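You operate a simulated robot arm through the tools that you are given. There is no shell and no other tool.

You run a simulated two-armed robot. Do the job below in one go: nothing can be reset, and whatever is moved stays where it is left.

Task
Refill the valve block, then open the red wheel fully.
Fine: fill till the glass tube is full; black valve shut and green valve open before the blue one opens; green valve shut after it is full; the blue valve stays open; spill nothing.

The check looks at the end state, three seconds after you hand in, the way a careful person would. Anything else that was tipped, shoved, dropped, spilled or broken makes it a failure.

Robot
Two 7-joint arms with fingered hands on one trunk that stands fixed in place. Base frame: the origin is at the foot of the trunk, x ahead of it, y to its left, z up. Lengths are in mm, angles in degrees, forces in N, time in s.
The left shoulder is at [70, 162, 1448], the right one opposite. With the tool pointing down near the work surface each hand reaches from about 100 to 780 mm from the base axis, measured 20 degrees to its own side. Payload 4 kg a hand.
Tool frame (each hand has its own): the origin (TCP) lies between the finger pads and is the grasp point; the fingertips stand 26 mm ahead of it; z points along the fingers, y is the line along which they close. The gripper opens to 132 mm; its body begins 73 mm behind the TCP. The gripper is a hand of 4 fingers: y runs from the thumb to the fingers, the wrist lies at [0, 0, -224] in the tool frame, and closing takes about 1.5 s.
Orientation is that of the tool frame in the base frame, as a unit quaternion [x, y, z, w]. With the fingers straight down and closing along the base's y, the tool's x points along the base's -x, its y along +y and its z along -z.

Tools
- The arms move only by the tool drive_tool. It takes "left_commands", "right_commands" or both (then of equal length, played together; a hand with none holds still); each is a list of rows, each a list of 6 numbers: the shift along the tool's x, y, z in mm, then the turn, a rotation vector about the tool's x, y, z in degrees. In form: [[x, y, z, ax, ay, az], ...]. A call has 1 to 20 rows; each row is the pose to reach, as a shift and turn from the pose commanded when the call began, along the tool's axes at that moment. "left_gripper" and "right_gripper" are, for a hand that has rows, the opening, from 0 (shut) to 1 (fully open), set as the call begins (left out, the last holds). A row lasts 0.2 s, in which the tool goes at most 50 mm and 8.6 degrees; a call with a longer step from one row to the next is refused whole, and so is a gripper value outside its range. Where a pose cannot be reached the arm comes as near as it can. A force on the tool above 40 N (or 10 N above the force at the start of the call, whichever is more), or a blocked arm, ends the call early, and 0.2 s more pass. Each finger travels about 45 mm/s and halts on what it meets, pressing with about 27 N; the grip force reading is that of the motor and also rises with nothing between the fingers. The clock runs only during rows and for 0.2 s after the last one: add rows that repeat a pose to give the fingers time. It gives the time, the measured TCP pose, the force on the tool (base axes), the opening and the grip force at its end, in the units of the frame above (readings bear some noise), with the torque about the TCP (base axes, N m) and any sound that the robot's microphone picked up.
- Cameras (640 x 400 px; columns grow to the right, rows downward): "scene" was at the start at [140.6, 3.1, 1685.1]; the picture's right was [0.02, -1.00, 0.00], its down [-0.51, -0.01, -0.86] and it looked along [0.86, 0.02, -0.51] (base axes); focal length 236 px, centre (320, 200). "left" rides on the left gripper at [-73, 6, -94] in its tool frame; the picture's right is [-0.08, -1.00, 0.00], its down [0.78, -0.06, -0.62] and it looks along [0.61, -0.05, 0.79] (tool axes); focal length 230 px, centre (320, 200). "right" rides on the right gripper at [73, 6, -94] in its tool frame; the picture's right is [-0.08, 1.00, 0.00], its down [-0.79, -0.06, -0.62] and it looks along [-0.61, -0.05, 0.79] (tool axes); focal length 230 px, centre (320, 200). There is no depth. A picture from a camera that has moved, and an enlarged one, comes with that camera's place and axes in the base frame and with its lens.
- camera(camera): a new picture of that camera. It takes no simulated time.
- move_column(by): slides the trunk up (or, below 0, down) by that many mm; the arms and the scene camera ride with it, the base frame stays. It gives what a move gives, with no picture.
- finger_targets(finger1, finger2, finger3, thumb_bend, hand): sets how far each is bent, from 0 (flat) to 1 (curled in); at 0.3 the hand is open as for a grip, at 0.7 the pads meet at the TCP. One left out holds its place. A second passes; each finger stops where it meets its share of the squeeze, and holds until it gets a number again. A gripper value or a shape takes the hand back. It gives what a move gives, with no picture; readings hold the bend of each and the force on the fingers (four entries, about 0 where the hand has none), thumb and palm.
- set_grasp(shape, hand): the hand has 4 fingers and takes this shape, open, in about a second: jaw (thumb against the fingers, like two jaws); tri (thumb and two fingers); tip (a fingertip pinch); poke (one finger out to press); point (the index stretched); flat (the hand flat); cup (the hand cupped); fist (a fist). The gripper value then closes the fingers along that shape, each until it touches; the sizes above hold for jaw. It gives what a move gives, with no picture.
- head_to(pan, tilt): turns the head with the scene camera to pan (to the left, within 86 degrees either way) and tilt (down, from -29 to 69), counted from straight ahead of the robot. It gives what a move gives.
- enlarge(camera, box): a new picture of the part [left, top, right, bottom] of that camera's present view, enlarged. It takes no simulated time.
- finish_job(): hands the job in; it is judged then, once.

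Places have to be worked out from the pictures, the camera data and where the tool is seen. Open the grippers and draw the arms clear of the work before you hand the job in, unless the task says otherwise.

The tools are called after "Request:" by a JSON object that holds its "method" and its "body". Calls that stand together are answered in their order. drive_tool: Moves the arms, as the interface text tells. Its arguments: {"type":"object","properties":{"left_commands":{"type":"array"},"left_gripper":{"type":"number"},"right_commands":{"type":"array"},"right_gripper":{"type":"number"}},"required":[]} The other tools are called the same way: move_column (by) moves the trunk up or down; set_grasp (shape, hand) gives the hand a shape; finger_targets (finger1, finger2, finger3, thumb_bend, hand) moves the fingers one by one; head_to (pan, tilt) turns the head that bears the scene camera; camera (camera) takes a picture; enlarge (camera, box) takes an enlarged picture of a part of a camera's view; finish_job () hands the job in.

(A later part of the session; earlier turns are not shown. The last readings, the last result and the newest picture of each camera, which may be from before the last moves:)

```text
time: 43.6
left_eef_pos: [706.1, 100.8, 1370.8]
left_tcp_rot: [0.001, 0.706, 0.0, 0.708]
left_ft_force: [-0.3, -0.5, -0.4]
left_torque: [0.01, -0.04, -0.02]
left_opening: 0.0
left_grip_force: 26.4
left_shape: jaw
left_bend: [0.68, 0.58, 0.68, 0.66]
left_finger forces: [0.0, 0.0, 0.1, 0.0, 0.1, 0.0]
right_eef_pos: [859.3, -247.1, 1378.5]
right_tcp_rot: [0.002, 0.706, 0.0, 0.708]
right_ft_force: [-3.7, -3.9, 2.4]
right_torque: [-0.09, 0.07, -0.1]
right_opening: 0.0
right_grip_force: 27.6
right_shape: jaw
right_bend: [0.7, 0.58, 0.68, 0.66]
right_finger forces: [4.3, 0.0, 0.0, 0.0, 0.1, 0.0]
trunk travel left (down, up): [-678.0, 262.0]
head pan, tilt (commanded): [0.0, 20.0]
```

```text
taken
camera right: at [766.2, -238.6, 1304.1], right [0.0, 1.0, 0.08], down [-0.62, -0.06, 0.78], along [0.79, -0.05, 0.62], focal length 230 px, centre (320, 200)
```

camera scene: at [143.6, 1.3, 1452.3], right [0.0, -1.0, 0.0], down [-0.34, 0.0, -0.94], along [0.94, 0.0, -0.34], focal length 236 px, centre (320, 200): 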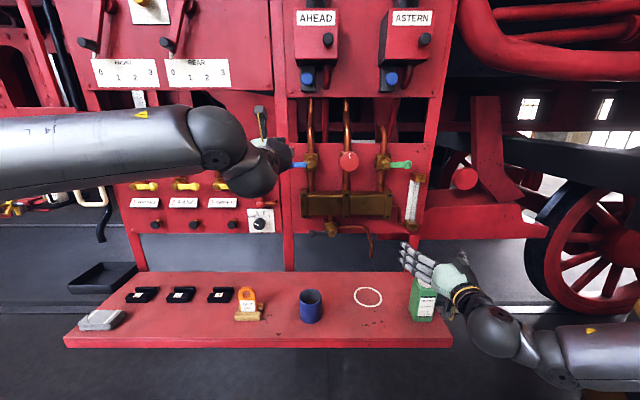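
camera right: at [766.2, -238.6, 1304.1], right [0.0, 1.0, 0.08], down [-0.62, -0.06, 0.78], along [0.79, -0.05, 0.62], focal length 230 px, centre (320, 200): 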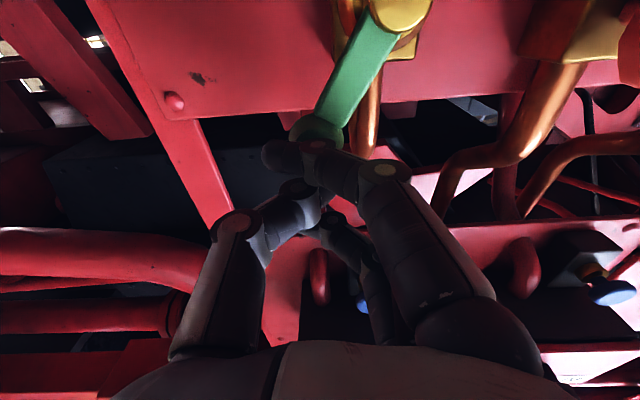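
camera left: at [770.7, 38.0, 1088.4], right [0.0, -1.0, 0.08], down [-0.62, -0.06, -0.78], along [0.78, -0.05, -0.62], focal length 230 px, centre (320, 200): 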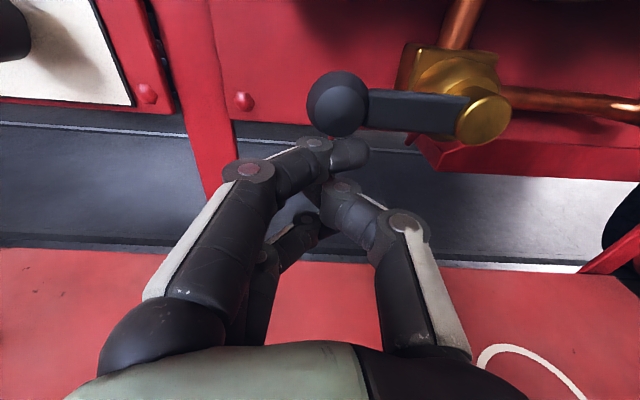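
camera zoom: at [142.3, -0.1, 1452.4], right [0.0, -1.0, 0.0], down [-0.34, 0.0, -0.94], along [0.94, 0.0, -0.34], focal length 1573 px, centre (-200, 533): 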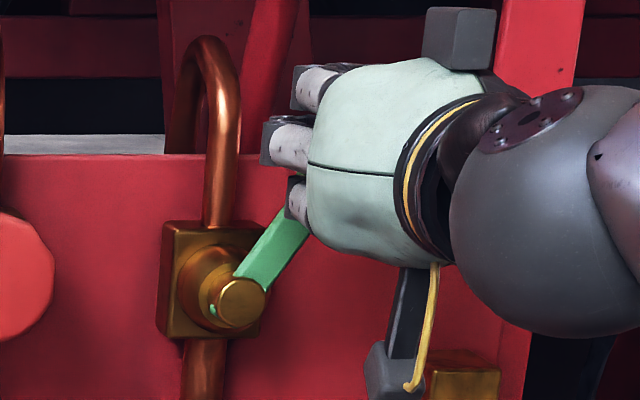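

The finger slid partly in front of the ball instead of pushing it (lever about 59 degrees). I back off to the right, open the jaw a little so the fingers stand straighter, and set the middle finger level with the ball.

Request:
{"method": "drive_tool", "body": {"right_commands": [[0, -20, -3, 0, 0, 0], [0, -40, -3, 0, 0, 0], [0, -64, 0, 0, 0, 0], [6, -68, 6, 0, 0, 0], [6, -68, 8, 0, 0, 0], [6, -68, 8, 0, 0, 0]], "right_gripper": 0.3}}

Request:
{"method": "enlarge", "body": {"camera": "scene", "box": [350, 120, 446, 180]}}

Request:
{"method": "camera", "body": {"camera": "right"}}

```text
time: 45.0
left_eef_pos: [709.2, 101.6, 1369.4]
left_tcp_rot: [0.0, 0.707, 0.0, 0.708]
left_ft_force: [0.0, -0.3, 0.4]
left_torque: [0.0, 0.01, 0.0]
left_opening: 0.0
left_grip_force: 27.0
left_shape: jaw
left_bend: [0.68, 0.58, 0.68, 0.66]
left_finger forces: [0.1, 0.0, 0.0, 0.0, 0.1, 0.0]
right_eef_pos: [871.0, -312.6, 1369.1]
right_tcp_rot: [0.0, 0.707, 0.0, 0.708]
right_ft_force: [0.7, -0.4, -0.2]
right_torque: [0.03, -0.01, 0.0]
right_opening: 39.3
right_grip_force: 0.3
right_shape: jaw
right_bend: [0.74, 0.73, 0.73, 0.7]
right_finger forces: [0.0, 0.0, 0.0, 0.1, 0.1, 0.0]
trunk travel left (down, up): [-678.0, 262.0]
head pan, tilt (commanded): [0.0, 20.0]
```

```text
6.67 times, centred on (398, 150) of scene
camera zoom: at [144.1, 1.3, 1452.2], right [0.0, -1.0, 0.0], down [-0.34, 0.0, -0.94], along [0.94, 0.0, -0.34], focal length 1573 px, centre (-200, 533)
```

zoom: 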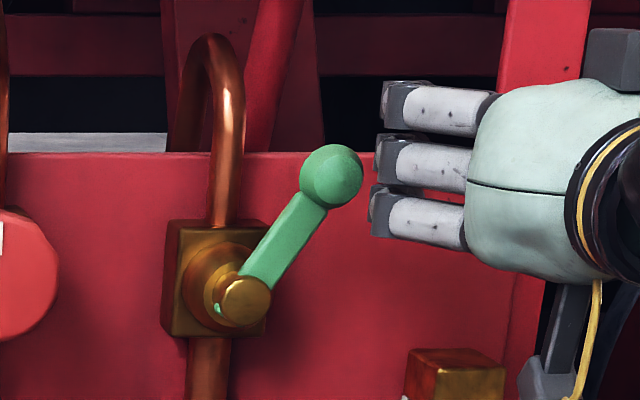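

```text
taken
camera right: at [776.8, -304.2, 1295.2], right [0.0, 1.0, 0.08], down [-0.62, -0.06, 0.78], along [0.79, -0.05, 0.62], focal length 230 px, centre (320, 200)
```

right: 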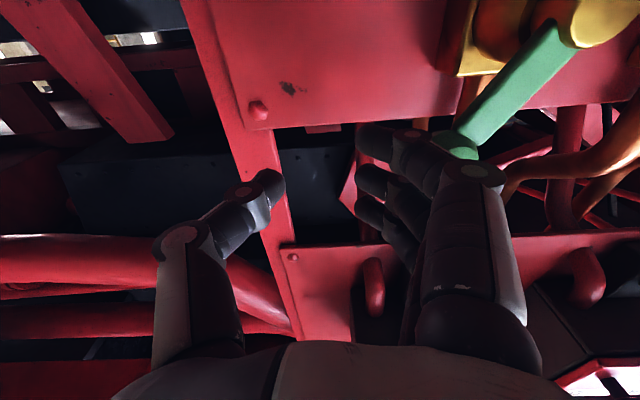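

The middle finger is level with the ball and nearly touching. I push left in 8 mm steps.

Request:
{"method": "drive_tool", "body": {"right_commands": [[0, 8, 0, 0, 0, 0], [0, 16, 0, 0, 0, 0], [0, 23, 0, 0, 0, 0], [0, 30, 0, 0, 0, 0], [0, 36, 0, 0, 0, 0]]}}

Request:
{"method": "enlarge", "body": {"camera": "scene", "box": [350, 120, 446, 180]}}

Request:
{"method": "camera", "body": {"camera": "right"}}

```text
time: 46.2
left_eef_pos: [705.2, 99.8, 1371.7]
left_tcp_rot: [0.001, 0.706, 0.0, 0.709]
left_ft_force: [-0.5, -0.5, 0.2]
left_torque: [0.0, -0.04, 0.02]
left_opening: 0.1
left_grip_force: 26.5
left_shape: jaw
left_bend: [0.68, 0.58, 0.68, 0.66]
left_finger forces: [0.1, 0.0, 0.0, 0.0, 0.0, 0.0]
right_eef_pos: [865.7, -279.7, 1372.8]
right_tcp_rot: [0.002, 0.704, 0.001, 0.71]
right_ft_force: [-7.5, -7.0, 8.6]
right_torque: [0.29, 0.0, 0.29]
right_opening: 37.8
right_grip_force: 0.0
right_shape: jaw
right_bend: [0.74, 0.75, 0.73, 0.7]
right_finger forces: [1.5, 12.3, 0.0, 0.1, 0.0, 0.1]
trunk travel left (down, up): [-678.0, 262.0]
head pan, tilt (commanded): [0.0, 20.0]
```

```text
6.67 times, centred on (398, 150) of scene
camera zoom: at [139.7, -0.9, 1452.8], right [0.0, -1.0, 0.0], down [-0.34, 0.0, -0.94], along [0.94, 0.0, -0.34], focal length 1573 px, centre (-200, 533)
```

zoom: 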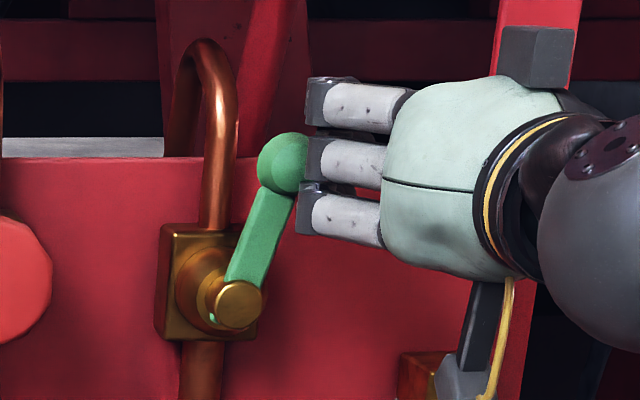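

```text
taken
camera right: at [771.7, -271.7, 1298.5], right [0.0, 1.0, 0.08], down [-0.62, -0.06, 0.78], along [0.78, -0.05, 0.62], focal length 230 px, centre (320, 200)
```

right: 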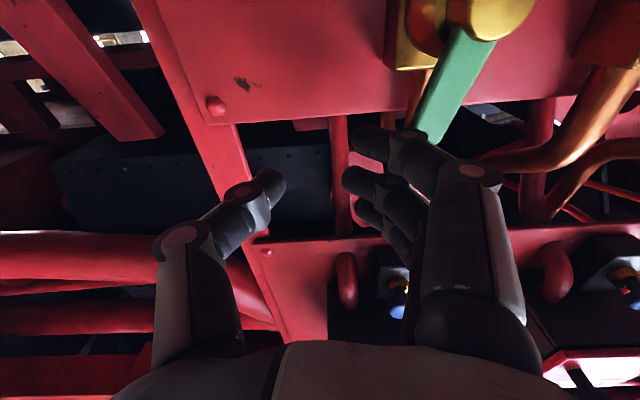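

Lever at about 72 degrees and still turning (12 N on the finger). I push on another 22 mm.

Request:
{"method": "drive_tool", "body": {"right_commands": [[0, 6, 1, 0, 0, 0], [0, 12, 2, 0, 0, 0], [0, 18, 2, 0, 0, 0], [0, 24, 2, 0, 0, 0]]}}

Request:
{"method": "enlarge", "body": {"camera": "scene", "box": [350, 120, 446, 180]}}

```text
time: 47.2
left_eef_pos: [702.6, 97.6, 1372.9]
left_tcp_rot: [0.002, 0.705, 0.0, 0.709]
left_ft_force: [-0.2, 0.6, -0.5]
left_torque: [-0.02, 0.02, 0.03]
left_opening: 0.1
left_grip_force: 27.1
left_shape: jaw
left_bend: [0.68, 0.58, 0.68, 0.66]
left_finger forces: [0.0, 0.0, 0.0, 0.1, 0.0, 0.1]
right_eef_pos: [864.9, -257.1, 1375.2]
right_tcp_rot: [0.003, 0.704, 0.0, 0.71]
right_ft_force: [-14.8, -12.1, 12.4]
right_torque: [0.35, -0.03, 0.51]
right_opening: 36.5
right_grip_force: 0.0
right_shape: jaw
right_bend: [0.74, 0.76, 0.73, 0.7]
right_finger forces: [4.0, 19.1, 0.1, 0.0, 0.0, 0.0]
trunk travel left (down, up): [-678.0, 262.0]
head pan, tilt (commanded): [0.0, 20.0]
```

```text
6.67 times, centred on (398, 150) of scene
camera zoom: at [137.2, -2.3, 1453.0], right [0.0, -1.0, 0.0], down [-0.34, 0.0, -0.94], along [0.94, 0.0, -0.34], focal length 1573 px, centre (-200, 533)
```

zoom: 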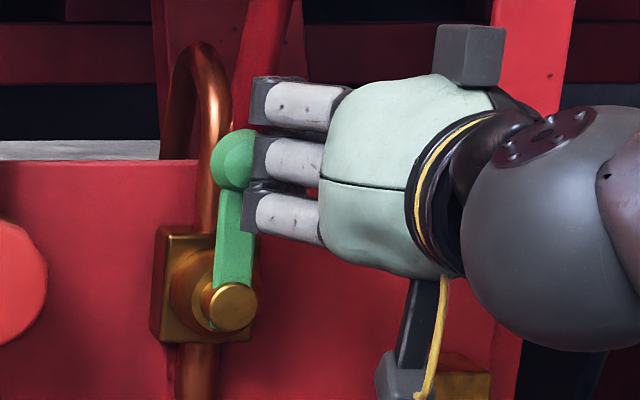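

The lever is now vertical (along the pipe) and resists: green is open. I back off to the right and out, then look at the tube and valves.

Request:
{"method": "drive_tool", "body": {"right_commands": [[0, -20, -4, 0, 0, 0], [0, -45, -10, 0, 0, 0], [0, -60, -40, 0, 0, 0], [0, -60, -80, 0, 0, 0], [0, -60, -110, 0, 0, 0], [0, -60, -110, 0, 0, 0]]}}

Request:
{"method": "enlarge", "body": {"camera": "scene", "box": [280, 120, 456, 240]}}

Request:
{"method": "camera", "body": {"camera": "right"}}

```text
time: 48.6
left_eef_pos: [710.1, 101.8, 1369.6]
left_tcp_rot: [0.0, 0.707, 0.0, 0.707]
left_ft_force: [-1.0, 0.1, -0.8]
left_torque: [0.02, -0.02, -0.03]
left_opening: 0.0
left_grip_force: 26.9
left_shape: jaw
left_bend: [0.68, 0.58, 0.68, 0.66]
left_finger forces: [0.0, 0.1, 0.0, 0.0, 0.0, 0.0]
right_eef_pos: [762.2, -311.1, 1373.5]
right_tcp_rot: [0.001, 0.707, 0.001, 0.707]
right_ft_force: [0.5, 0.4, 0.5]
right_torque: [-0.05, 0.01, 0.01]
right_opening: 39.1
right_grip_force: 0.1
right_shape: jaw
right_bend: [0.74, 0.74, 0.73, 0.7]
right_finger forces: [0.0, 0.0, 0.0, 0.0, 0.0, 0.0]
trunk travel left (down, up): [-678.0, 262.0]
head pan, tilt (commanded): [0.0, 20.0]
```

```text
3.33 times, centred on (368, 180) of scene
camera zoom: at [144.4, 1.1, 1452.2], right [0.0, -1.0, 0.0], down [-0.34, 0.0, -0.94], along [0.94, 0.0, -0.34], focal length 786 px, centre (160, 267)
```

zoom: 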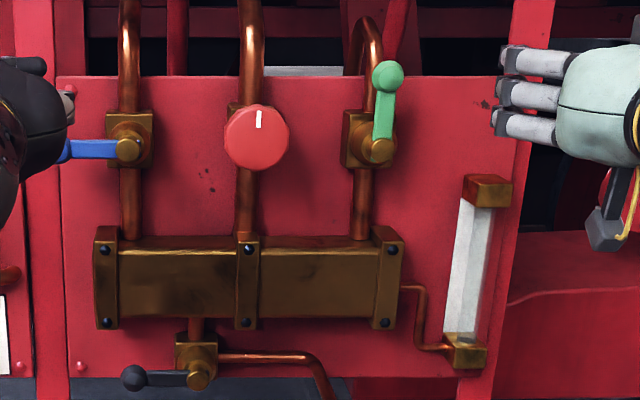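

```text
taken
camera right: at [669.1, -304.0, 1299.2], right [0.0, 1.0, 0.08], down [-0.62, -0.06, 0.78], along [0.79, -0.05, 0.61], focal length 230 px, centre (320, 200)
```

right: 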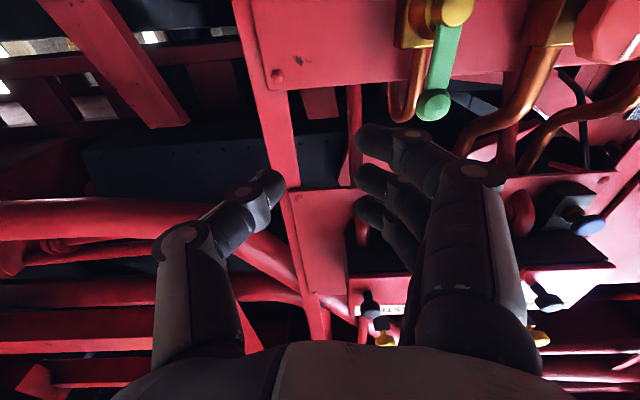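

Black is across-left, green upright. I'll zoom tighter to check the green is truly fully vertical and see the tube's content.

Request:
{"method": "enlarge", "body": {"camera": "scene", "box": [364, 126, 404, 176]}}

Request:
{"method": "enlarge", "body": {"camera": "scene", "box": [396, 168, 446, 238]}}

Request:
{"method": "enlarge", "body": {"camera": "right", "box": [390, 0, 490, 130]}}

```text
8.00 times, centred on (384, 151) of scene
camera zoom: at [144.4, 1.1, 1452.2], right [0.0, -1.0, 0.0], down [-0.34, 0.0, -0.94], along [0.94, 0.0, -0.34], focal length 1888 px, centre (-192, 592)
```

zoom: 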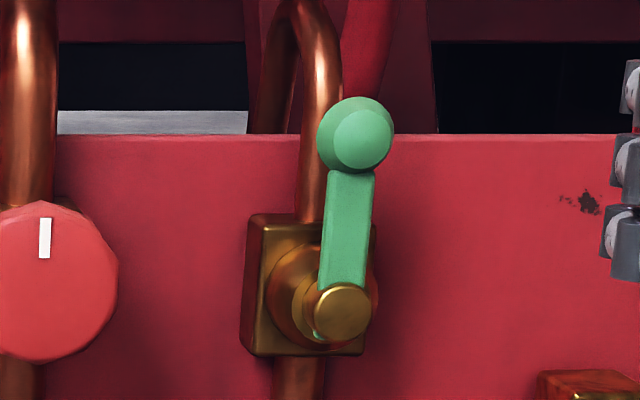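

```text
5.71 times, centred on (421, 203) of scene
camera zoom: at [144.4, 1.1, 1452.2], right [0.0, -1.0, 0.0], down [-0.34, 0.0, -0.94], along [0.94, 0.0, -0.34], focal length 1348 px, centre (-257, 183)
```

zoom: 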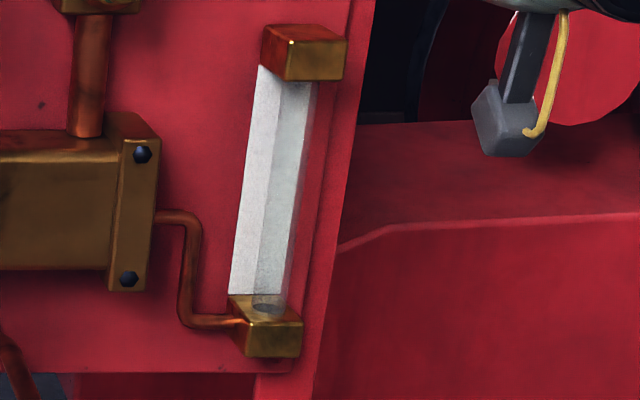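

```text
3.08 times, centred on (440, 65) of right
camera zoom: at [669.1, -304.0, 1299.2], right [0.0, 1.0, 0.08], down [-0.62, -0.06, 0.78], along [0.79, -0.05, 0.61], focal length 708 px, centre (-49, 615)
```

zoom: 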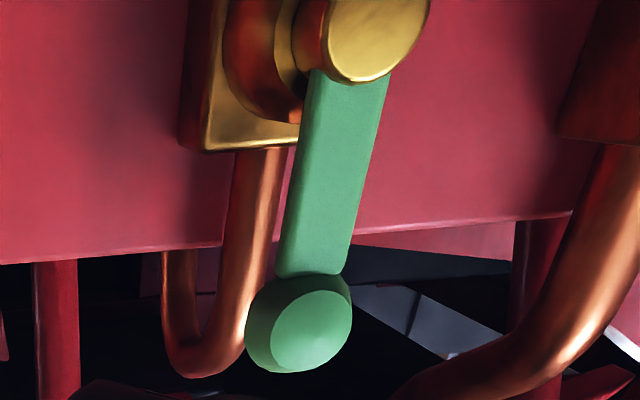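

Bar edges fit the vertical exactly, so green is fully open; the tube is still empty. Before opening blue I rehearse, in free space, whether the right hand can roll +90 degrees near the green valve, so it can later swing the lever shut in one sweep.

Request:
{"method": "drive_tool", "body": {"right_commands": [[6, 3, 0, 0, 0, 8.2], [13, 6, 0, 0, 0, 16.4], [20, 9, 0, 0, 0, 24.6], [26, 12, 0, 0, 0, 32.8], [33, 15, 0, 0, 0, 41], [40, 18, 0, 0, 0, 49.2], [46, 21, 0, 0, 0, 57.4], [53, 24, 0, 0, 0, 65.6], [60, 27, 5, 0, 0, 73.8], [66, 30, 10, 0, 0, 82], [71, 33, 18, 0, 0, 90], [71, 33, 18, 0, 0, 90]]}}

Request:
{"method": "camera", "body": {"camera": "scene"}}

Request:
{"method": "camera", "body": {"camera": "right"}}

```text
time: 51.2
left_eef_pos: [708.5, 102.0, 1368.9]
left_tcp_rot: [0.0, 0.707, 0.0, 0.707]
left_ft_force: [0.4, 0.3, 0.5]
left_torque: [-0.01, 0.0, -0.01]
left_opening: 0.0
left_grip_force: 27.3
left_shape: jaw
left_bend: [0.68, 0.58, 0.68, 0.66]
left_finger forces: [0.0, 0.0, 0.1, 0.1, 0.1, 0.1]
right_eef_pos: [779.0, -277.7, 1302.0]
right_tcp_rot: [0.501, 0.497, 0.501, 0.5]
right_ft_force: [0.4, 0.2, 0.3]
right_torque: [-0.02, 0.02, -0.03]
right_opening: 39.4
right_grip_force: 0.0
right_shape: jaw
right_bend: [0.74, 0.74, 0.73, 0.7]
right_finger forces: [0.1, 0.0, 0.0, 0.0, 0.0, 0.0]
trunk travel left (down, up): [-678.0, 262.0]
head pan, tilt (commanded): [0.0, 20.0]
```

```text
taken
camera scene: at [143.4, 1.2, 1452.3], right [0.0, -1.0, 0.0], down [-0.34, 0.0, -0.94], along [0.94, 0.0, -0.34], focal length 236 px, centre (320, 200)
```

scene: 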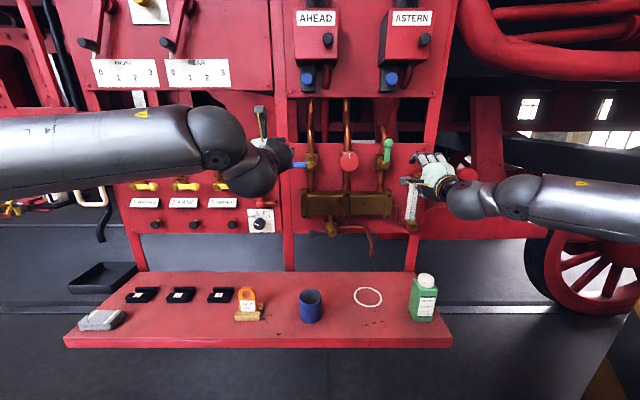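

```text
taken
camera right: at [685.6, -204.6, 1305.0], right [0.0, -0.08, 1.0], down [-0.62, -0.78, -0.06], along [0.79, -0.62, -0.05], focal length 230 px, centre (320, 200)
```

right: 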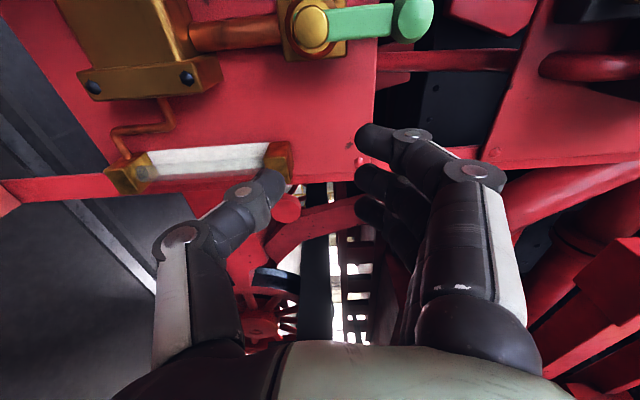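

Roll +90 works, and from here the right camera sees the whole tube. I test reach forward to x 872 in this roll, where the lever is not present now.

Request:
{"method": "drive_tool", "body": {"right_commands": [[0, 0, 30, 0, 0, 0], [0, 0, 60, 0, 0, 0], [0, 0, 90, 0, 0, 0], [0, 0, 93, 0, 0, 0]]}}

Request:
{"method": "camera", "body": {"camera": "right"}}

Request:
{"method": "enlarge", "body": {"camera": "scene", "box": [350, 120, 470, 240]}}

```text
time: 52.2
left_eef_pos: [708.9, 101.2, 1370.1]
left_tcp_rot: [0.0, 0.707, 0.0, 0.707]
left_ft_force: [-0.5, -0.3, -0.2]
left_torque: [-0.03, -0.01, -0.04]
left_opening: 0.0
left_grip_force: 27.2
left_shape: jaw
left_bend: [0.68, 0.58, 0.68, 0.66]
left_finger forces: [0.0, 0.1, 0.0, 0.0, 0.0, 0.1]
right_eef_pos: [870.3, -279.6, 1299.5]
right_tcp_rot: [0.499, 0.499, 0.501, 0.5]
right_ft_force: [-0.6, -0.3, -0.2]
right_torque: [0.02, 0.01, 0.02]
right_opening: 39.1
right_grip_force: 0.1
right_shape: jaw
right_bend: [0.74, 0.74, 0.73, 0.7]
right_finger forces: [0.0, 0.0, 0.0, 0.0, 0.0, 0.0]
trunk travel left (down, up): [-678.0, 262.0]
head pan, tilt (commanded): [0.0, 20.0]
```

```text
taken
camera right: at [777.4, -204.8, 1304.5], right [0.0, -0.08, 1.0], down [-0.62, -0.78, -0.06], along [0.79, -0.62, -0.05], focal length 230 px, centre (320, 200)
```

right: 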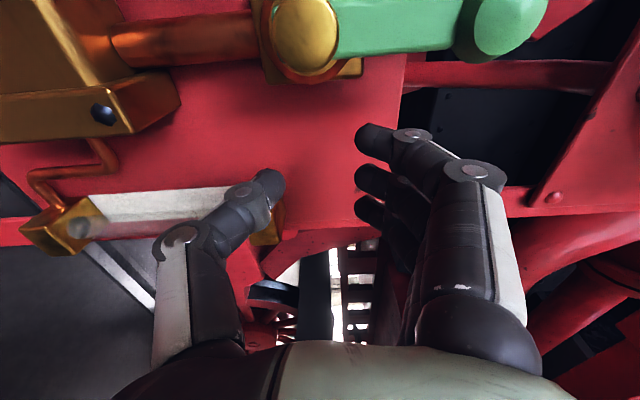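

```text
3.33 times, centred on (410, 180) of scene
camera zoom: at [143.7, 1.1, 1452.3], right [0.0, -1.0, 0.0], down [-0.34, 0.0, -0.94], along [0.94, 0.0, -0.34], focal length 786 px, centre (20, 267)
```

zoom: 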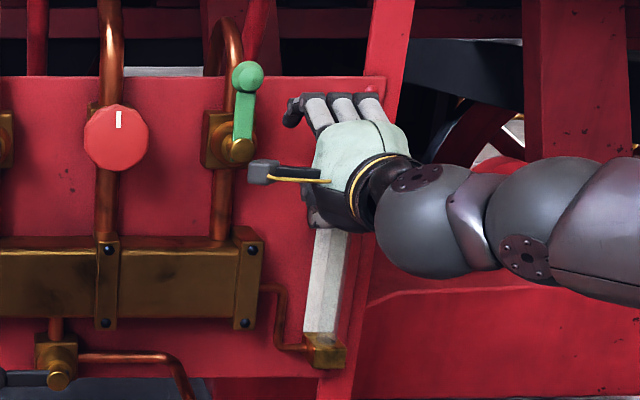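

Full sweep is reachable (no out-of-reach notice). Now I back off, unroll and bring the right hand in front of the upright green lever at (768, -209, 1372) with the jaw at ~80 mm.

Request:
{"method": "drive_tool", "body": {"right_commands": [[0, 0, -40, 0, 0, 0], [0, 0, -80, 0, 0, 0], [0, 0, -104, 0, 0, -8], [7, 7, -104, 0, 0, -16], [14, 14, -104, 0, 0, -24], [21, 21, -104, 0, 0, -32], [28, 28, -104, 0, 0, -40], [35, 35, -104, 0, 0, -48], [42, 42, -104, 0, 0, -56], [49, 49, -104, 0, 0, -64], [56, 56, -104, 0, 0, -72], [63, 64, -104, 0, 0, -81], [70, 72, -104, 0, 0, -89.5], [70, 72, -104, 0, 0, -90]], "right_gripper": 0.6}}

Request:
{"method": "camera", "body": {"camera": "right"}}

Request:
{"method": "camera", "body": {"camera": "scene"}}

```text
refused: row 12 steps farther than a row can; nothing moved
```

```text
taken
camera right: at [777.4, -204.8, 1304.5], right [0.0, -0.08, 1.0], down [-0.62, -0.78, -0.06], along [0.79, -0.62, -0.05], focal length 230 px, centre (320, 200)
```

right: 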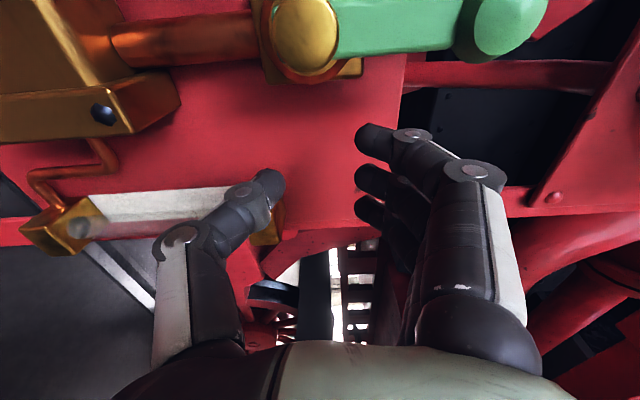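

```text
taken
camera scene: at [143.7, 1.1, 1452.3], right [0.0, -1.0, 0.0], down [-0.34, 0.0, -0.94], along [0.94, 0.0, -0.34], focal length 236 px, centre (320, 200)
```

scene: 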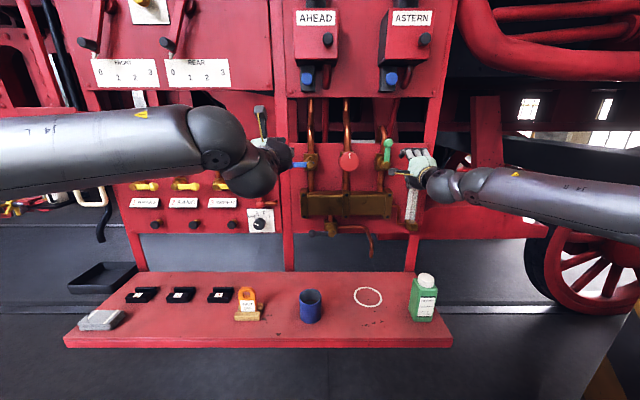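

One row turned 9 degrees, just over the limit, so nothing moved. I resend with even steps.

Request:
{"method": "drive_tool", "body": {"right_commands": [[0, 0, -40, 0, 0, 0], [0, 0, -80, 0, 0, 0], [0, 0, -104, 0, 0, -8], [6, 6, -104, 0, 0, -16], [12, 12, -104, 0, 0, -24], [19, 19, -104, 0, 0, -32], [26, 26, -104, 0, 0, -40], [33, 33, -104, 0, 0, -48], [40, 40, -104, 0, 0, -56], [47, 47, -104, 0, 0, -64], [54, 55, -104, 0, 0, -72], [62, 63, -104, 0, 0, -80], [69, 71, -104, 0, 0, -88], [70, 72, -104, 0, 0, -90]], "right_gripper": 0.6}}

Request:
{"method": "camera", "body": {"camera": "right"}}

Request:
{"method": "camera", "body": {"camera": "scene"}}

```text
time: 55.2
left_eef_pos: [707.9, 102.5, 1370.0]
left_tcp_rot: [-0.001, 0.707, 0.0, 0.707]
left_ft_force: [0.1, 0.8, -0.4]
left_torque: [0.01, 0.01, -0.03]
left_opening: 0.0
left_grip_force: 27.4
left_shape: jaw
left_bend: [0.68, 0.58, 0.68, 0.66]
left_finger forces: [0.0, 0.0, 0.1, 0.0, 0.0, 0.0]
right_eef_pos: [767.5, -208.5, 1370.5]
right_tcp_rot: [0.0, 0.707, 0.0, 0.707]
right_ft_force: [0.0, 1.0, 0.2]
right_torque: [0.01, 0.02, 0.01]
right_opening: 78.6
right_grip_force: 0.0
right_shape: jaw
right_bend: [0.71, 0.71, 0.71, 0.71]
right_finger forces: [0.0, 0.0, 0.0, 0.1, 0.1, 0.0]
trunk travel left (down, up): [-678.0, 262.0]
head pan, tilt (commanded): [0.0, 20.0]
```

```text
taken
camera right: at [674.0, -202.3, 1296.9], right [0.0, 1.0, 0.08], down [-0.62, -0.06, 0.78], along [0.79, -0.05, 0.62], focal length 230 px, centre (320, 200)
```

right: 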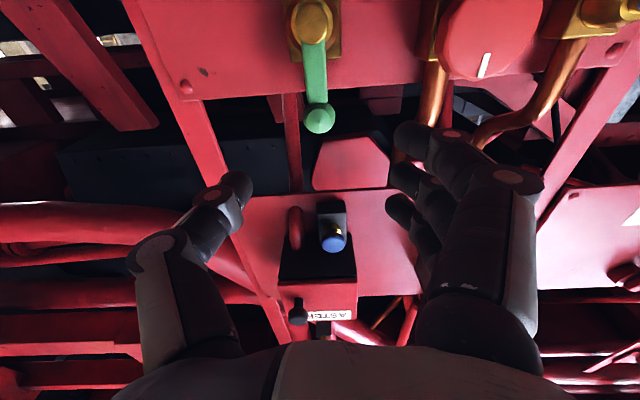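

```text
taken
camera scene: at [143.7, 1.2, 1452.3], right [0.0, -1.0, 0.0], down [-0.34, 0.0, -0.94], along [0.94, 0.0, -0.34], focal length 236 px, centre (320, 200)
```

scene: 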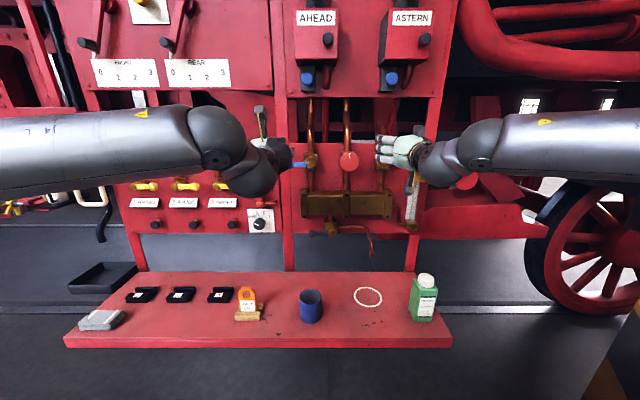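

Jaw is centred on the upright green lever and the tube stays visible below the hand. I move forward to cage the lever and close to ~40 mm without touching.

Request:
{"method": "drive_tool", "body": {"right_commands": [[0, 0, 25, 0, 0, 0], [0, 0, 50, 0, 0, 0], [0, 0, 75, 0, 0, 0], [0, 0, 95, 0, 0, 0], [0, 0, 105, 0, 0, 0], [0, 0, 105, 0, 0, 0]]}}

Request:
{"method": "camera", "body": {"camera": "right"}}

Request:
{"method": "enlarge", "body": {"camera": "scene", "box": [350, 120, 446, 240]}}

```text
time: 56.6
left_eef_pos: [709.4, 102.6, 1369.4]
left_tcp_rot: [-0.001, 0.707, -0.001, 0.707]
left_ft_force: [0.4, -0.7, 0.6]
left_torque: [0.0, -0.03, 0.01]
left_opening: 0.0
left_grip_force: 27.1
left_shape: jaw
left_bend: [0.68, 0.58, 0.68, 0.66]
left_finger forces: [0.0, 0.1, 0.0, 0.0, 0.0, 0.1]
right_eef_pos: [871.1, -211.1, 1372.2]
right_tcp_rot: [0.001, 0.705, 0.0, 0.709]
right_ft_force: [-0.7, 0.2, -0.3]
right_torque: [-0.04, 0.06, 0.01]
right_opening: 78.5
right_grip_force: 0.0
right_shape: jaw
right_bend: [0.71, 0.71, 0.71, 0.71]
right_finger forces: [0.1, 0.1, 0.0, 0.0, 0.0, 0.1]
trunk travel left (down, up): [-678.0, 262.0]
head pan, tilt (commanded): [0.0, 20.0]
```

```text
taken
camera right: at [777.4, -202.7, 1298.2], right [0.0, 1.0, 0.08], down [-0.62, -0.06, 0.78], along [0.79, -0.05, 0.62], focal length 230 px, centre (320, 200)
```

right: 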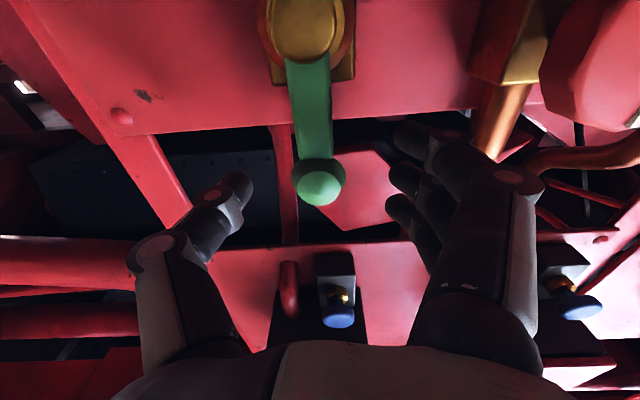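

```text
3.33 times, centred on (398, 180) of scene
camera zoom: at [143.1, 1.4, 1452.4], right [0.0, -1.0, 0.0], down [-0.34, 0.0, -0.94], along [0.94, 0.0, -0.34], focal length 786 px, centre (60, 267)
```

zoom: 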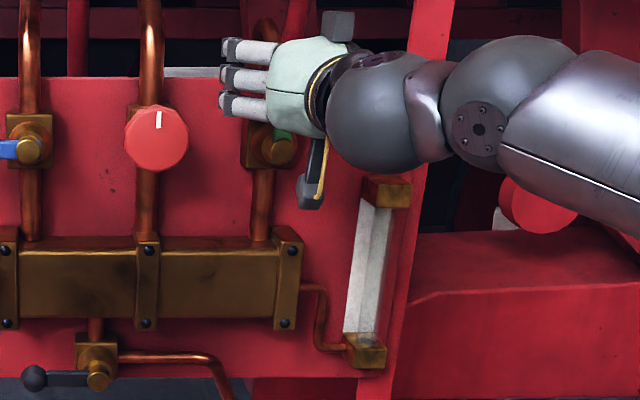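

The ball is centred in the jaw and the tube is fully visible. I close to about 45 mm, still clear of the lever, and hold there while the left hand works on blue: the left goes above the blue ball at (862, 107, 1368).

Request:
{"method": "drive_tool", "body": {"right_commands": [[0, 0, 3, 0, 0, 0], [0, 0, 3, 0, 0, 0], [0, 0, 3, 0, 0, 0], [0, 0, 3, 0, 0, 0]], "right_gripper": 0.34}}

Request:
{"method": "drive_tool", "body": {"left_commands": [[-6, 3, 40, 0, 0, 0], [-10, 5, 80, 0, 0, 0], [-10, 5, 110, 0, 0, 0], [-10, 5, 110, 0, 0, 0]]}}

Request:
{"method": "camera", "body": {"camera": "left"}}

Request:
{"method": "camera", "body": {"camera": "right"}}

Request:
{"method": "enlarge", "body": {"camera": "scene", "box": [240, 110, 446, 240]}}

```text
time: 57.6
left_eef_pos: [708.5, 101.9, 1369.8]
left_tcp_rot: [0.0, 0.707, 0.0, 0.707]
left_ft_force: [-0.4, -0.2, 0.9]
left_torque: [0.01, -0.01, 0.0]
left_opening: 0.0
left_grip_force: 27.2
left_shape: jaw
left_bend: [0.68, 0.58, 0.68, 0.66]
left_finger forces: [0.0, 0.1, 0.0, 0.0, 0.0, 0.0]
right_eef_pos: [873.0, -211.5, 1370.7]
right_tcp_rot: [-0.001, 0.706, 0.001, 0.708]
right_ft_force: [-0.2, 0.3, -0.3]
right_torque: [0.03, 0.0, -0.01]
right_opening: 45.5
right_grip_force: 0.1
right_shape: jaw
right_bend: [0.73, 0.73, 0.73, 0.7]
right_finger forces: [0.1, 0.0, 0.0, 0.0, 0.1, 0.0]
right hand out of reach, approached as far as the arm can: row 1, 2, 3, 4
trunk travel left (down, up): [-678.0, 262.0]
head pan, tilt (commanded): [0.0, 20.0]
```

```text
time: 58.6
left_eef_pos: [813.4, 105.0, 1381.2]
left_tcp_rot: [0.0, 0.707, 0.0, 0.707]
left_ft_force: [-0.5, 0.2, 0.0]
left_torque: [0.01, 0.01, -0.02]
left_opening: 0.0
left_grip_force: 26.8
left_shape: jaw
left_bend: [0.68, 0.58, 0.68, 0.66]
left_finger forces: [0.1, 0.0, 0.1, 0.1, 0.0, 0.1]
right_eef_pos: [872.0, -209.4, 1369.6]
right_tcp_rot: [0.0, 0.707, 0.0, 0.707]
right_ft_force: [0.1, -0.3, 0.0]
right_torque: [0.0, 0.01, 0.04]
right_opening: 45.2
right_grip_force: 0.2
right_shape: jaw
right_bend: [0.73, 0.73, 0.73, 0.7]
right_finger forces: [0.0, 0.1, 0.1, 0.1, 0.0, 0.0]
trunk travel left (down, up): [-678.0, 262.0]
head pan, tilt (commanded): [0.0, 20.0]
```

```text
taken
camera left: at [719.6, 109.9, 1454.3], right [0.0, -1.0, 0.08], down [-0.62, -0.06, -0.78], along [0.79, -0.05, -0.62], focal length 230 px, centre (320, 200)
```

left: 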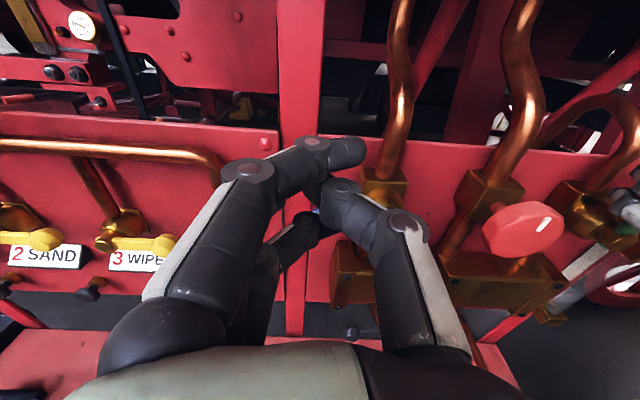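

```text
taken
camera right: at [779.2, -204.0, 1296.8], right [0.0, 1.0, 0.08], down [-0.62, -0.06, 0.78], along [0.79, -0.05, 0.62], focal length 230 px, centre (320, 200)
```

right: 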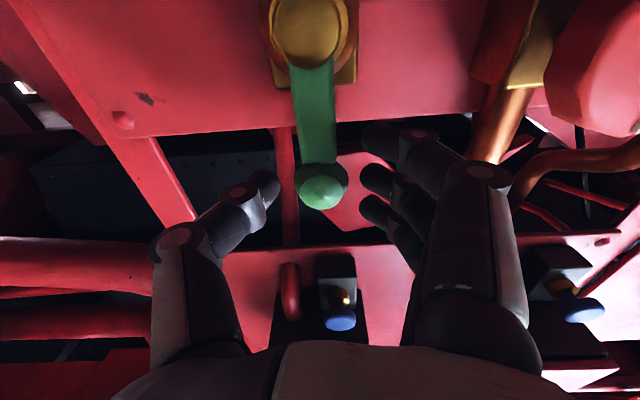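

```text
3.08 times, centred on (343, 175) of scene
camera zoom: at [143.5, 1.7, 1452.3], right [0.0, -1.0, 0.0], down [-0.34, 0.0, -0.94], along [0.94, 0.0, -0.34], focal length 726 px, centre (249, 277)
```

zoom: 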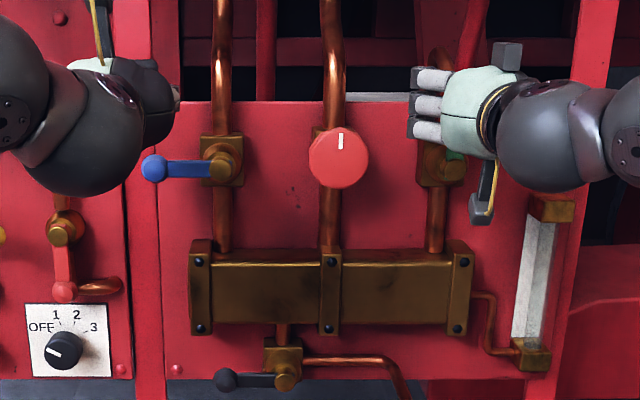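

Right hand is at its reach limit there but caged fine. The left fist needs another 48 mm forward to be over the blue ball; I go there staying above it.

Request:
{"method": "drive_tool", "body": {"left_commands": [[0, 0, 20, 0, 0, 0], [0, 0, 40, 0, 0, 0], [0, 0, 48, 0, 0, 0], [0, 0, 48, 0, 0, 0]]}}

Request:
{"method": "camera", "body": {"camera": "left"}}

Request:
{"method": "enlarge", "body": {"camera": "scene", "box": [260, 120, 340, 180]}}

```text
time: 59.6
left_eef_pos: [860.9, 105.4, 1380.9]
left_tcp_rot: [0.0, 0.708, 0.0, 0.707]
left_ft_force: [0.2, -0.2, -0.6]
left_torque: [0.01, 0.0, -0.03]
left_opening: 0.0
left_grip_force: 27.1
left_shape: jaw
left_bend: [0.68, 0.58, 0.68, 0.66]
left_finger forces: [0.1, 0.0, 0.0, 0.0, 0.0, 0.0]
right_eef_pos: [872.8, -210.9, 1369.7]
right_tcp_rot: [0.0, 0.707, 0.001, 0.707]
right_ft_force: [0.4, -0.3, 0.2]
right_torque: [0.01, -0.01, -0.02]
right_opening: 45.6
right_grip_force: 0.0
right_shape: jaw
right_bend: [0.73, 0.73, 0.73, 0.7]
right_finger forces: [0.1, 0.0, 0.1, 0.0, 0.0, 0.0]
trunk travel left (down, up): [-678.0, 262.0]
head pan, tilt (commanded): [0.0, 20.0]
```

```text
taken
camera left: at [766.7, 111.3, 1454.1], right [0.0, -1.0, 0.08], down [-0.62, -0.06, -0.78], along [0.79, -0.05, -0.61], focal length 230 px, centre (320, 200)
```

left: 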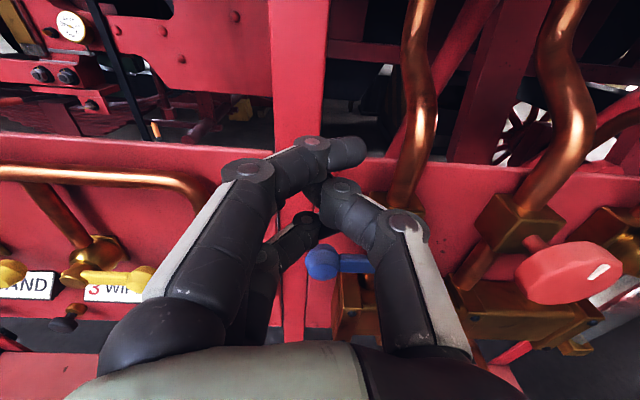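

```text
6.67 times, centred on (300, 150) of scene
camera zoom: at [143.9, 1.3, 1452.3], right [0.0, -1.0, 0.0], down [-0.34, 0.0, -0.94], along [0.94, 0.0, -0.34], focal length 1573 px, centre (453, 533)
```

zoom: 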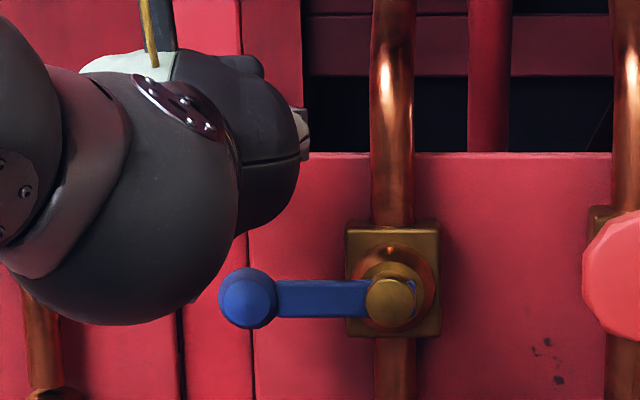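

Fist is above the blue ball (measured again at (882, 97, 1302)). Everything is ready: black shut, green open, right hand caging green. I push down to test that blue turns downward.

Request:
{"method": "drive_tool", "body": {"left_commands": [[15, 0, 0, 0, 0, 0], [28, 0, 0, 0, 0, 0], [36, 0, 0, 0, 0, 0], [44, 0, 0, 0, 0, 0]]}}

Request:
{"method": "enlarge", "body": {"camera": "scene", "box": [260, 120, 340, 180]}}

Request:
{"method": "enlarge", "body": {"camera": "scene", "box": [386, 168, 446, 238]}}

```text
time: 60.6
left_eef_pos: [859.6, 104.4, 1337.3]
left_tcp_rot: [0.001, 0.707, -0.002, 0.707]
left_ft_force: [-1.3, 0.7, 3.9]
left_torque: [-0.04, -0.06, 0.02]
left_opening: 0.0
left_grip_force: 27.2
left_shape: jaw
left_bend: [0.68, 0.58, 0.69, 0.66]
left_finger forces: [0.1, 0.0, 3.6, 0.0, 0.0, 0.0]
right_eef_pos: [872.1, -211.9, 1370.2]
right_tcp_rot: [0.0, 0.707, 0.0, 0.708]
right_ft_force: [-0.5, 0.1, -0.6]
right_torque: [-0.01, 0.01, 0.0]
right_opening: 45.5
right_grip_force: 0.1
right_shape: jaw
right_bend: [0.73, 0.73, 0.73, 0.7]
right_finger forces: [0.1, 0.0, 0.1, 0.0, 0.0, 0.0]
trunk travel left (down, up): [-678.0, 262.0]
head pan, tilt (commanded): [0.0, 20.0]
```

```text
6.67 times, centred on (300, 150) of scene
camera zoom: at [142.7, 1.3, 1452.5], right [0.0, -1.0, 0.0], down [-0.34, 0.0, -0.94], along [0.94, 0.0, -0.34], focal length 1573 px, centre (453, 533)
```

zoom: 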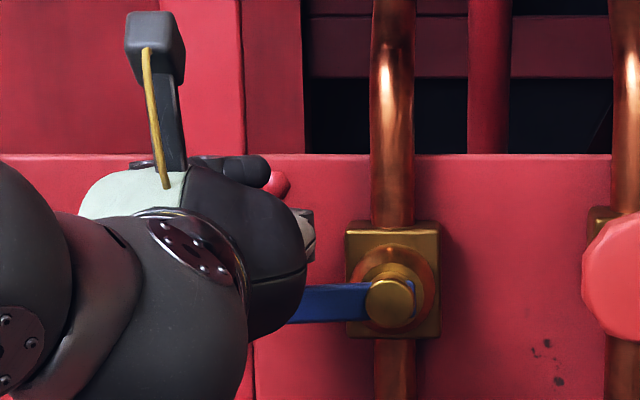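

```text
5.71 times, centred on (416, 203) of scene
camera zoom: at [142.7, 1.3, 1452.5], right [0.0, -1.0, 0.0], down [-0.34, 0.0, -0.94], along [0.94, 0.0, -0.34], focal length 1348 px, centre (-229, 183)
```

zoom: 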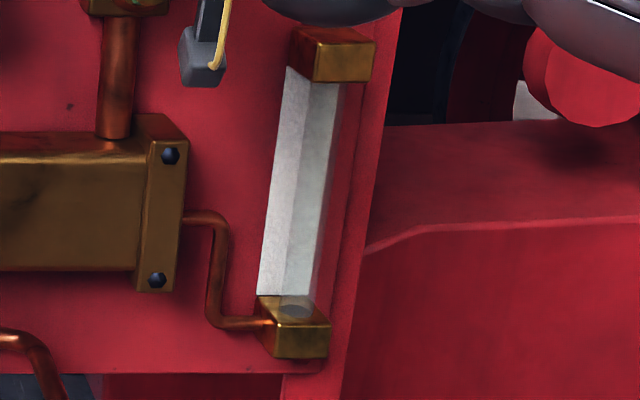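

Blue gives way downward at about 4 N. I keep pushing down to about 50 degrees, then check tube and lever.

Request:
{"method": "drive_tool", "body": {"left_commands": [[11, 0, 0, 0, 0, 0], [22, 0, 0, 0, 0, 0], [33, 0, 0, 0, 0, 0], [44, 0, 0, 0, 0, 0]]}}

Request:
{"method": "enlarge", "body": {"camera": "scene", "box": [270, 140, 350, 200]}}

Request:
{"method": "enlarge", "body": {"camera": "scene", "box": [386, 168, 446, 238]}}

Request:
{"method": "camera", "body": {"camera": "left"}}

```text
time: 61.6
left_eef_pos: [862.8, 108.7, 1291.1]
left_tcp_rot: [-0.001, 0.709, 0.002, 0.706]
left_ft_force: [-0.2, 0.2, 0.5]
left_torque: [-0.05, 0.0, 0.01]
left_opening: 0.1
left_grip_force: 27.6
left_shape: jaw
left_bend: [0.68, 0.58, 0.68, 0.66]
left_finger forces: [0.0, 0.1, 0.5, 0.0, 0.0, 0.1]
right_eef_pos: [872.4, -210.5, 1370.2]
right_tcp_rot: [-0.001, 0.706, 0.001, 0.708]
right_ft_force: [0.3, -0.5, -1.4]
right_torque: [-0.02, -0.01, 0.01]
right_opening: 45.4
right_grip_force: 0.0
right_shape: jaw
right_bend: [0.73, 0.73, 0.73, 0.7]
right_finger forces: [0.1, 0.0, 0.0, 0.0, 0.0, 0.0]
trunk travel left (down, up): [-678.0, 262.0]
head pan, tilt (commanded): [0.0, 20.0]
```

```text
6.67 times, centred on (310, 170) of scene
camera zoom: at [143.9, 2.2, 1452.1], right [0.0, -1.0, 0.0], down [-0.34, 0.0, -0.94], along [0.94, 0.0, -0.34], focal length 1573 px, centre (387, 400)
```

zoom: 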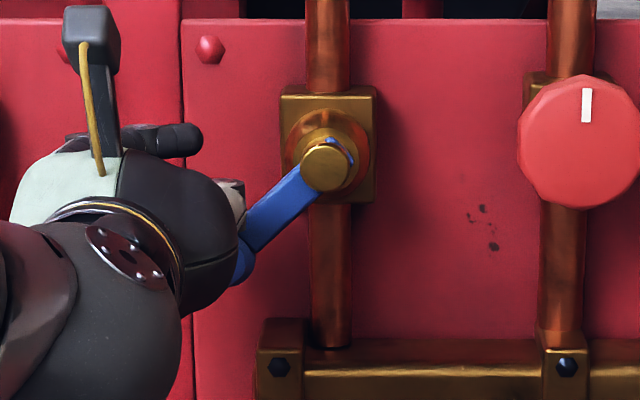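

```text
5.71 times, centred on (416, 203) of scene
camera zoom: at [143.9, 2.2, 1452.1], right [0.0, -1.0, 0.0], down [-0.34, 0.0, -0.94], along [0.94, 0.0, -0.34], focal length 1348 px, centre (-229, 183)
```

zoom: 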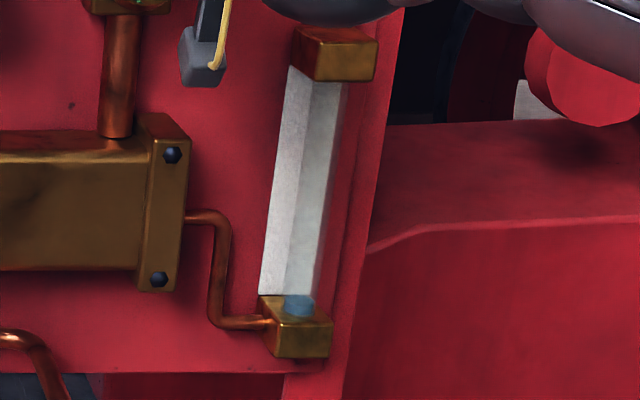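

```text
taken
camera left: at [769.1, 113.3, 1364.3], right [0.0, -1.0, 0.08], down [-0.62, -0.06, -0.78], along [0.79, -0.05, -0.62], focal length 230 px, centre (320, 200)
```

left: 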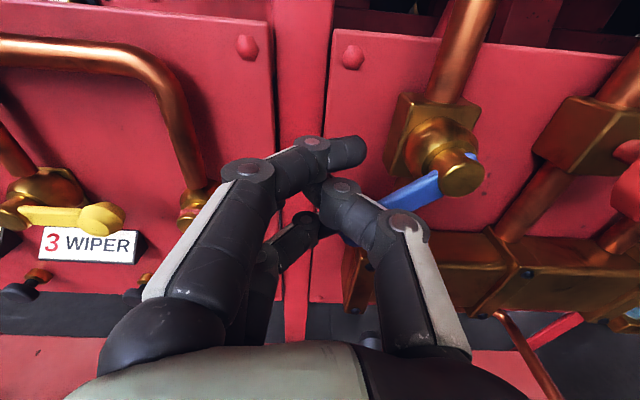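

Blue is about 45 degrees open and blue liquid is entering the tube bottom. I move the left fist to the left side of the ball and down beside it, then check the level's rate.

Request:
{"method": "drive_tool", "body": {"left_commands": [[0, 22, 0, 0, 0, 0], [0, 42, 0, 0, 0, 0], [24, 44, 0, 0, 0, 0], [46, 44, 0, 0, 0, 0]]}}

Request:
{"method": "enlarge", "body": {"camera": "scene", "box": [386, 168, 446, 238]}}

Request:
{"method": "enlarge", "body": {"camera": "scene", "box": [270, 140, 350, 200]}}

Request:
{"method": "camera", "body": {"camera": "left"}}

```text
time: 62.6
left_eef_pos: [862.6, 148.7, 1245.8]
left_tcp_rot: [0.0, 0.708, 0.0, 0.706]
left_ft_force: [0.1, 0.7, -0.2]
left_torque: [0.0, 0.01, 0.02]
left_opening: 0.0
left_grip_force: 27.5
left_shape: jaw
left_bend: [0.68, 0.58, 0.68, 0.66]
left_finger forces: [0.1, 0.0, 0.0, 0.0, 0.0, 0.0]
right_eef_pos: [873.4, -211.2, 1369.5]
right_tcp_rot: [0.0, 0.707, 0.001, 0.707]
right_ft_force: [-0.6, -0.7, -0.3]
right_torque: [-0.01, 0.0, 0.0]
right_opening: 45.6
right_grip_force: 0.0
right_shape: jaw
right_bend: [0.73, 0.73, 0.73, 0.7]
right_finger forces: [0.1, 0.0, 0.1, 0.1, 0.1, 0.0]
trunk travel left (down, up): [-678.0, 262.0]
head pan, tilt (commanded): [0.0, 20.0]
```

```text
5.71 times, centred on (416, 203) of scene
camera zoom: at [144.3, 1.5, 1452.2], right [0.0, -1.0, 0.0], down [-0.34, 0.0, -0.94], along [0.94, 0.0, -0.34], focal length 1348 px, centre (-229, 183)
```

zoom: 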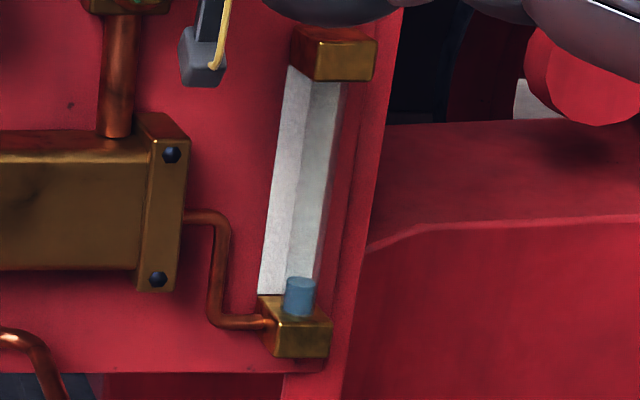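

```text
6.67 times, centred on (310, 170) of scene
camera zoom: at [144.3, 1.5, 1452.2], right [0.0, -1.0, 0.0], down [-0.34, 0.0, -0.94], along [0.94, 0.0, -0.34], focal length 1573 px, centre (387, 400)
```

zoom: 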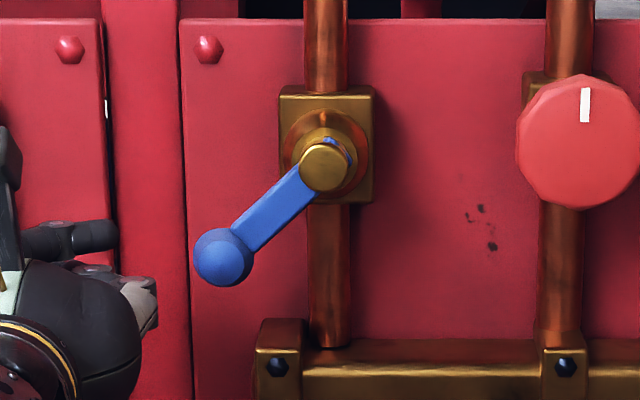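

```text
taken
camera left: at [768.7, 154.6, 1318.6], right [0.0, -1.0, 0.08], down [-0.62, -0.06, -0.78], along [0.79, -0.05, -0.62], focal length 230 px, centre (320, 200)
```

left: 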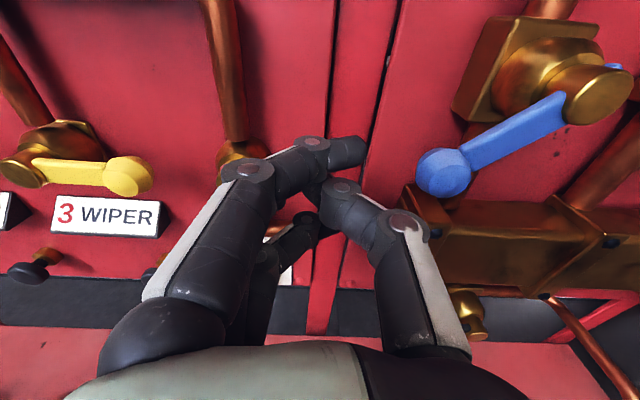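

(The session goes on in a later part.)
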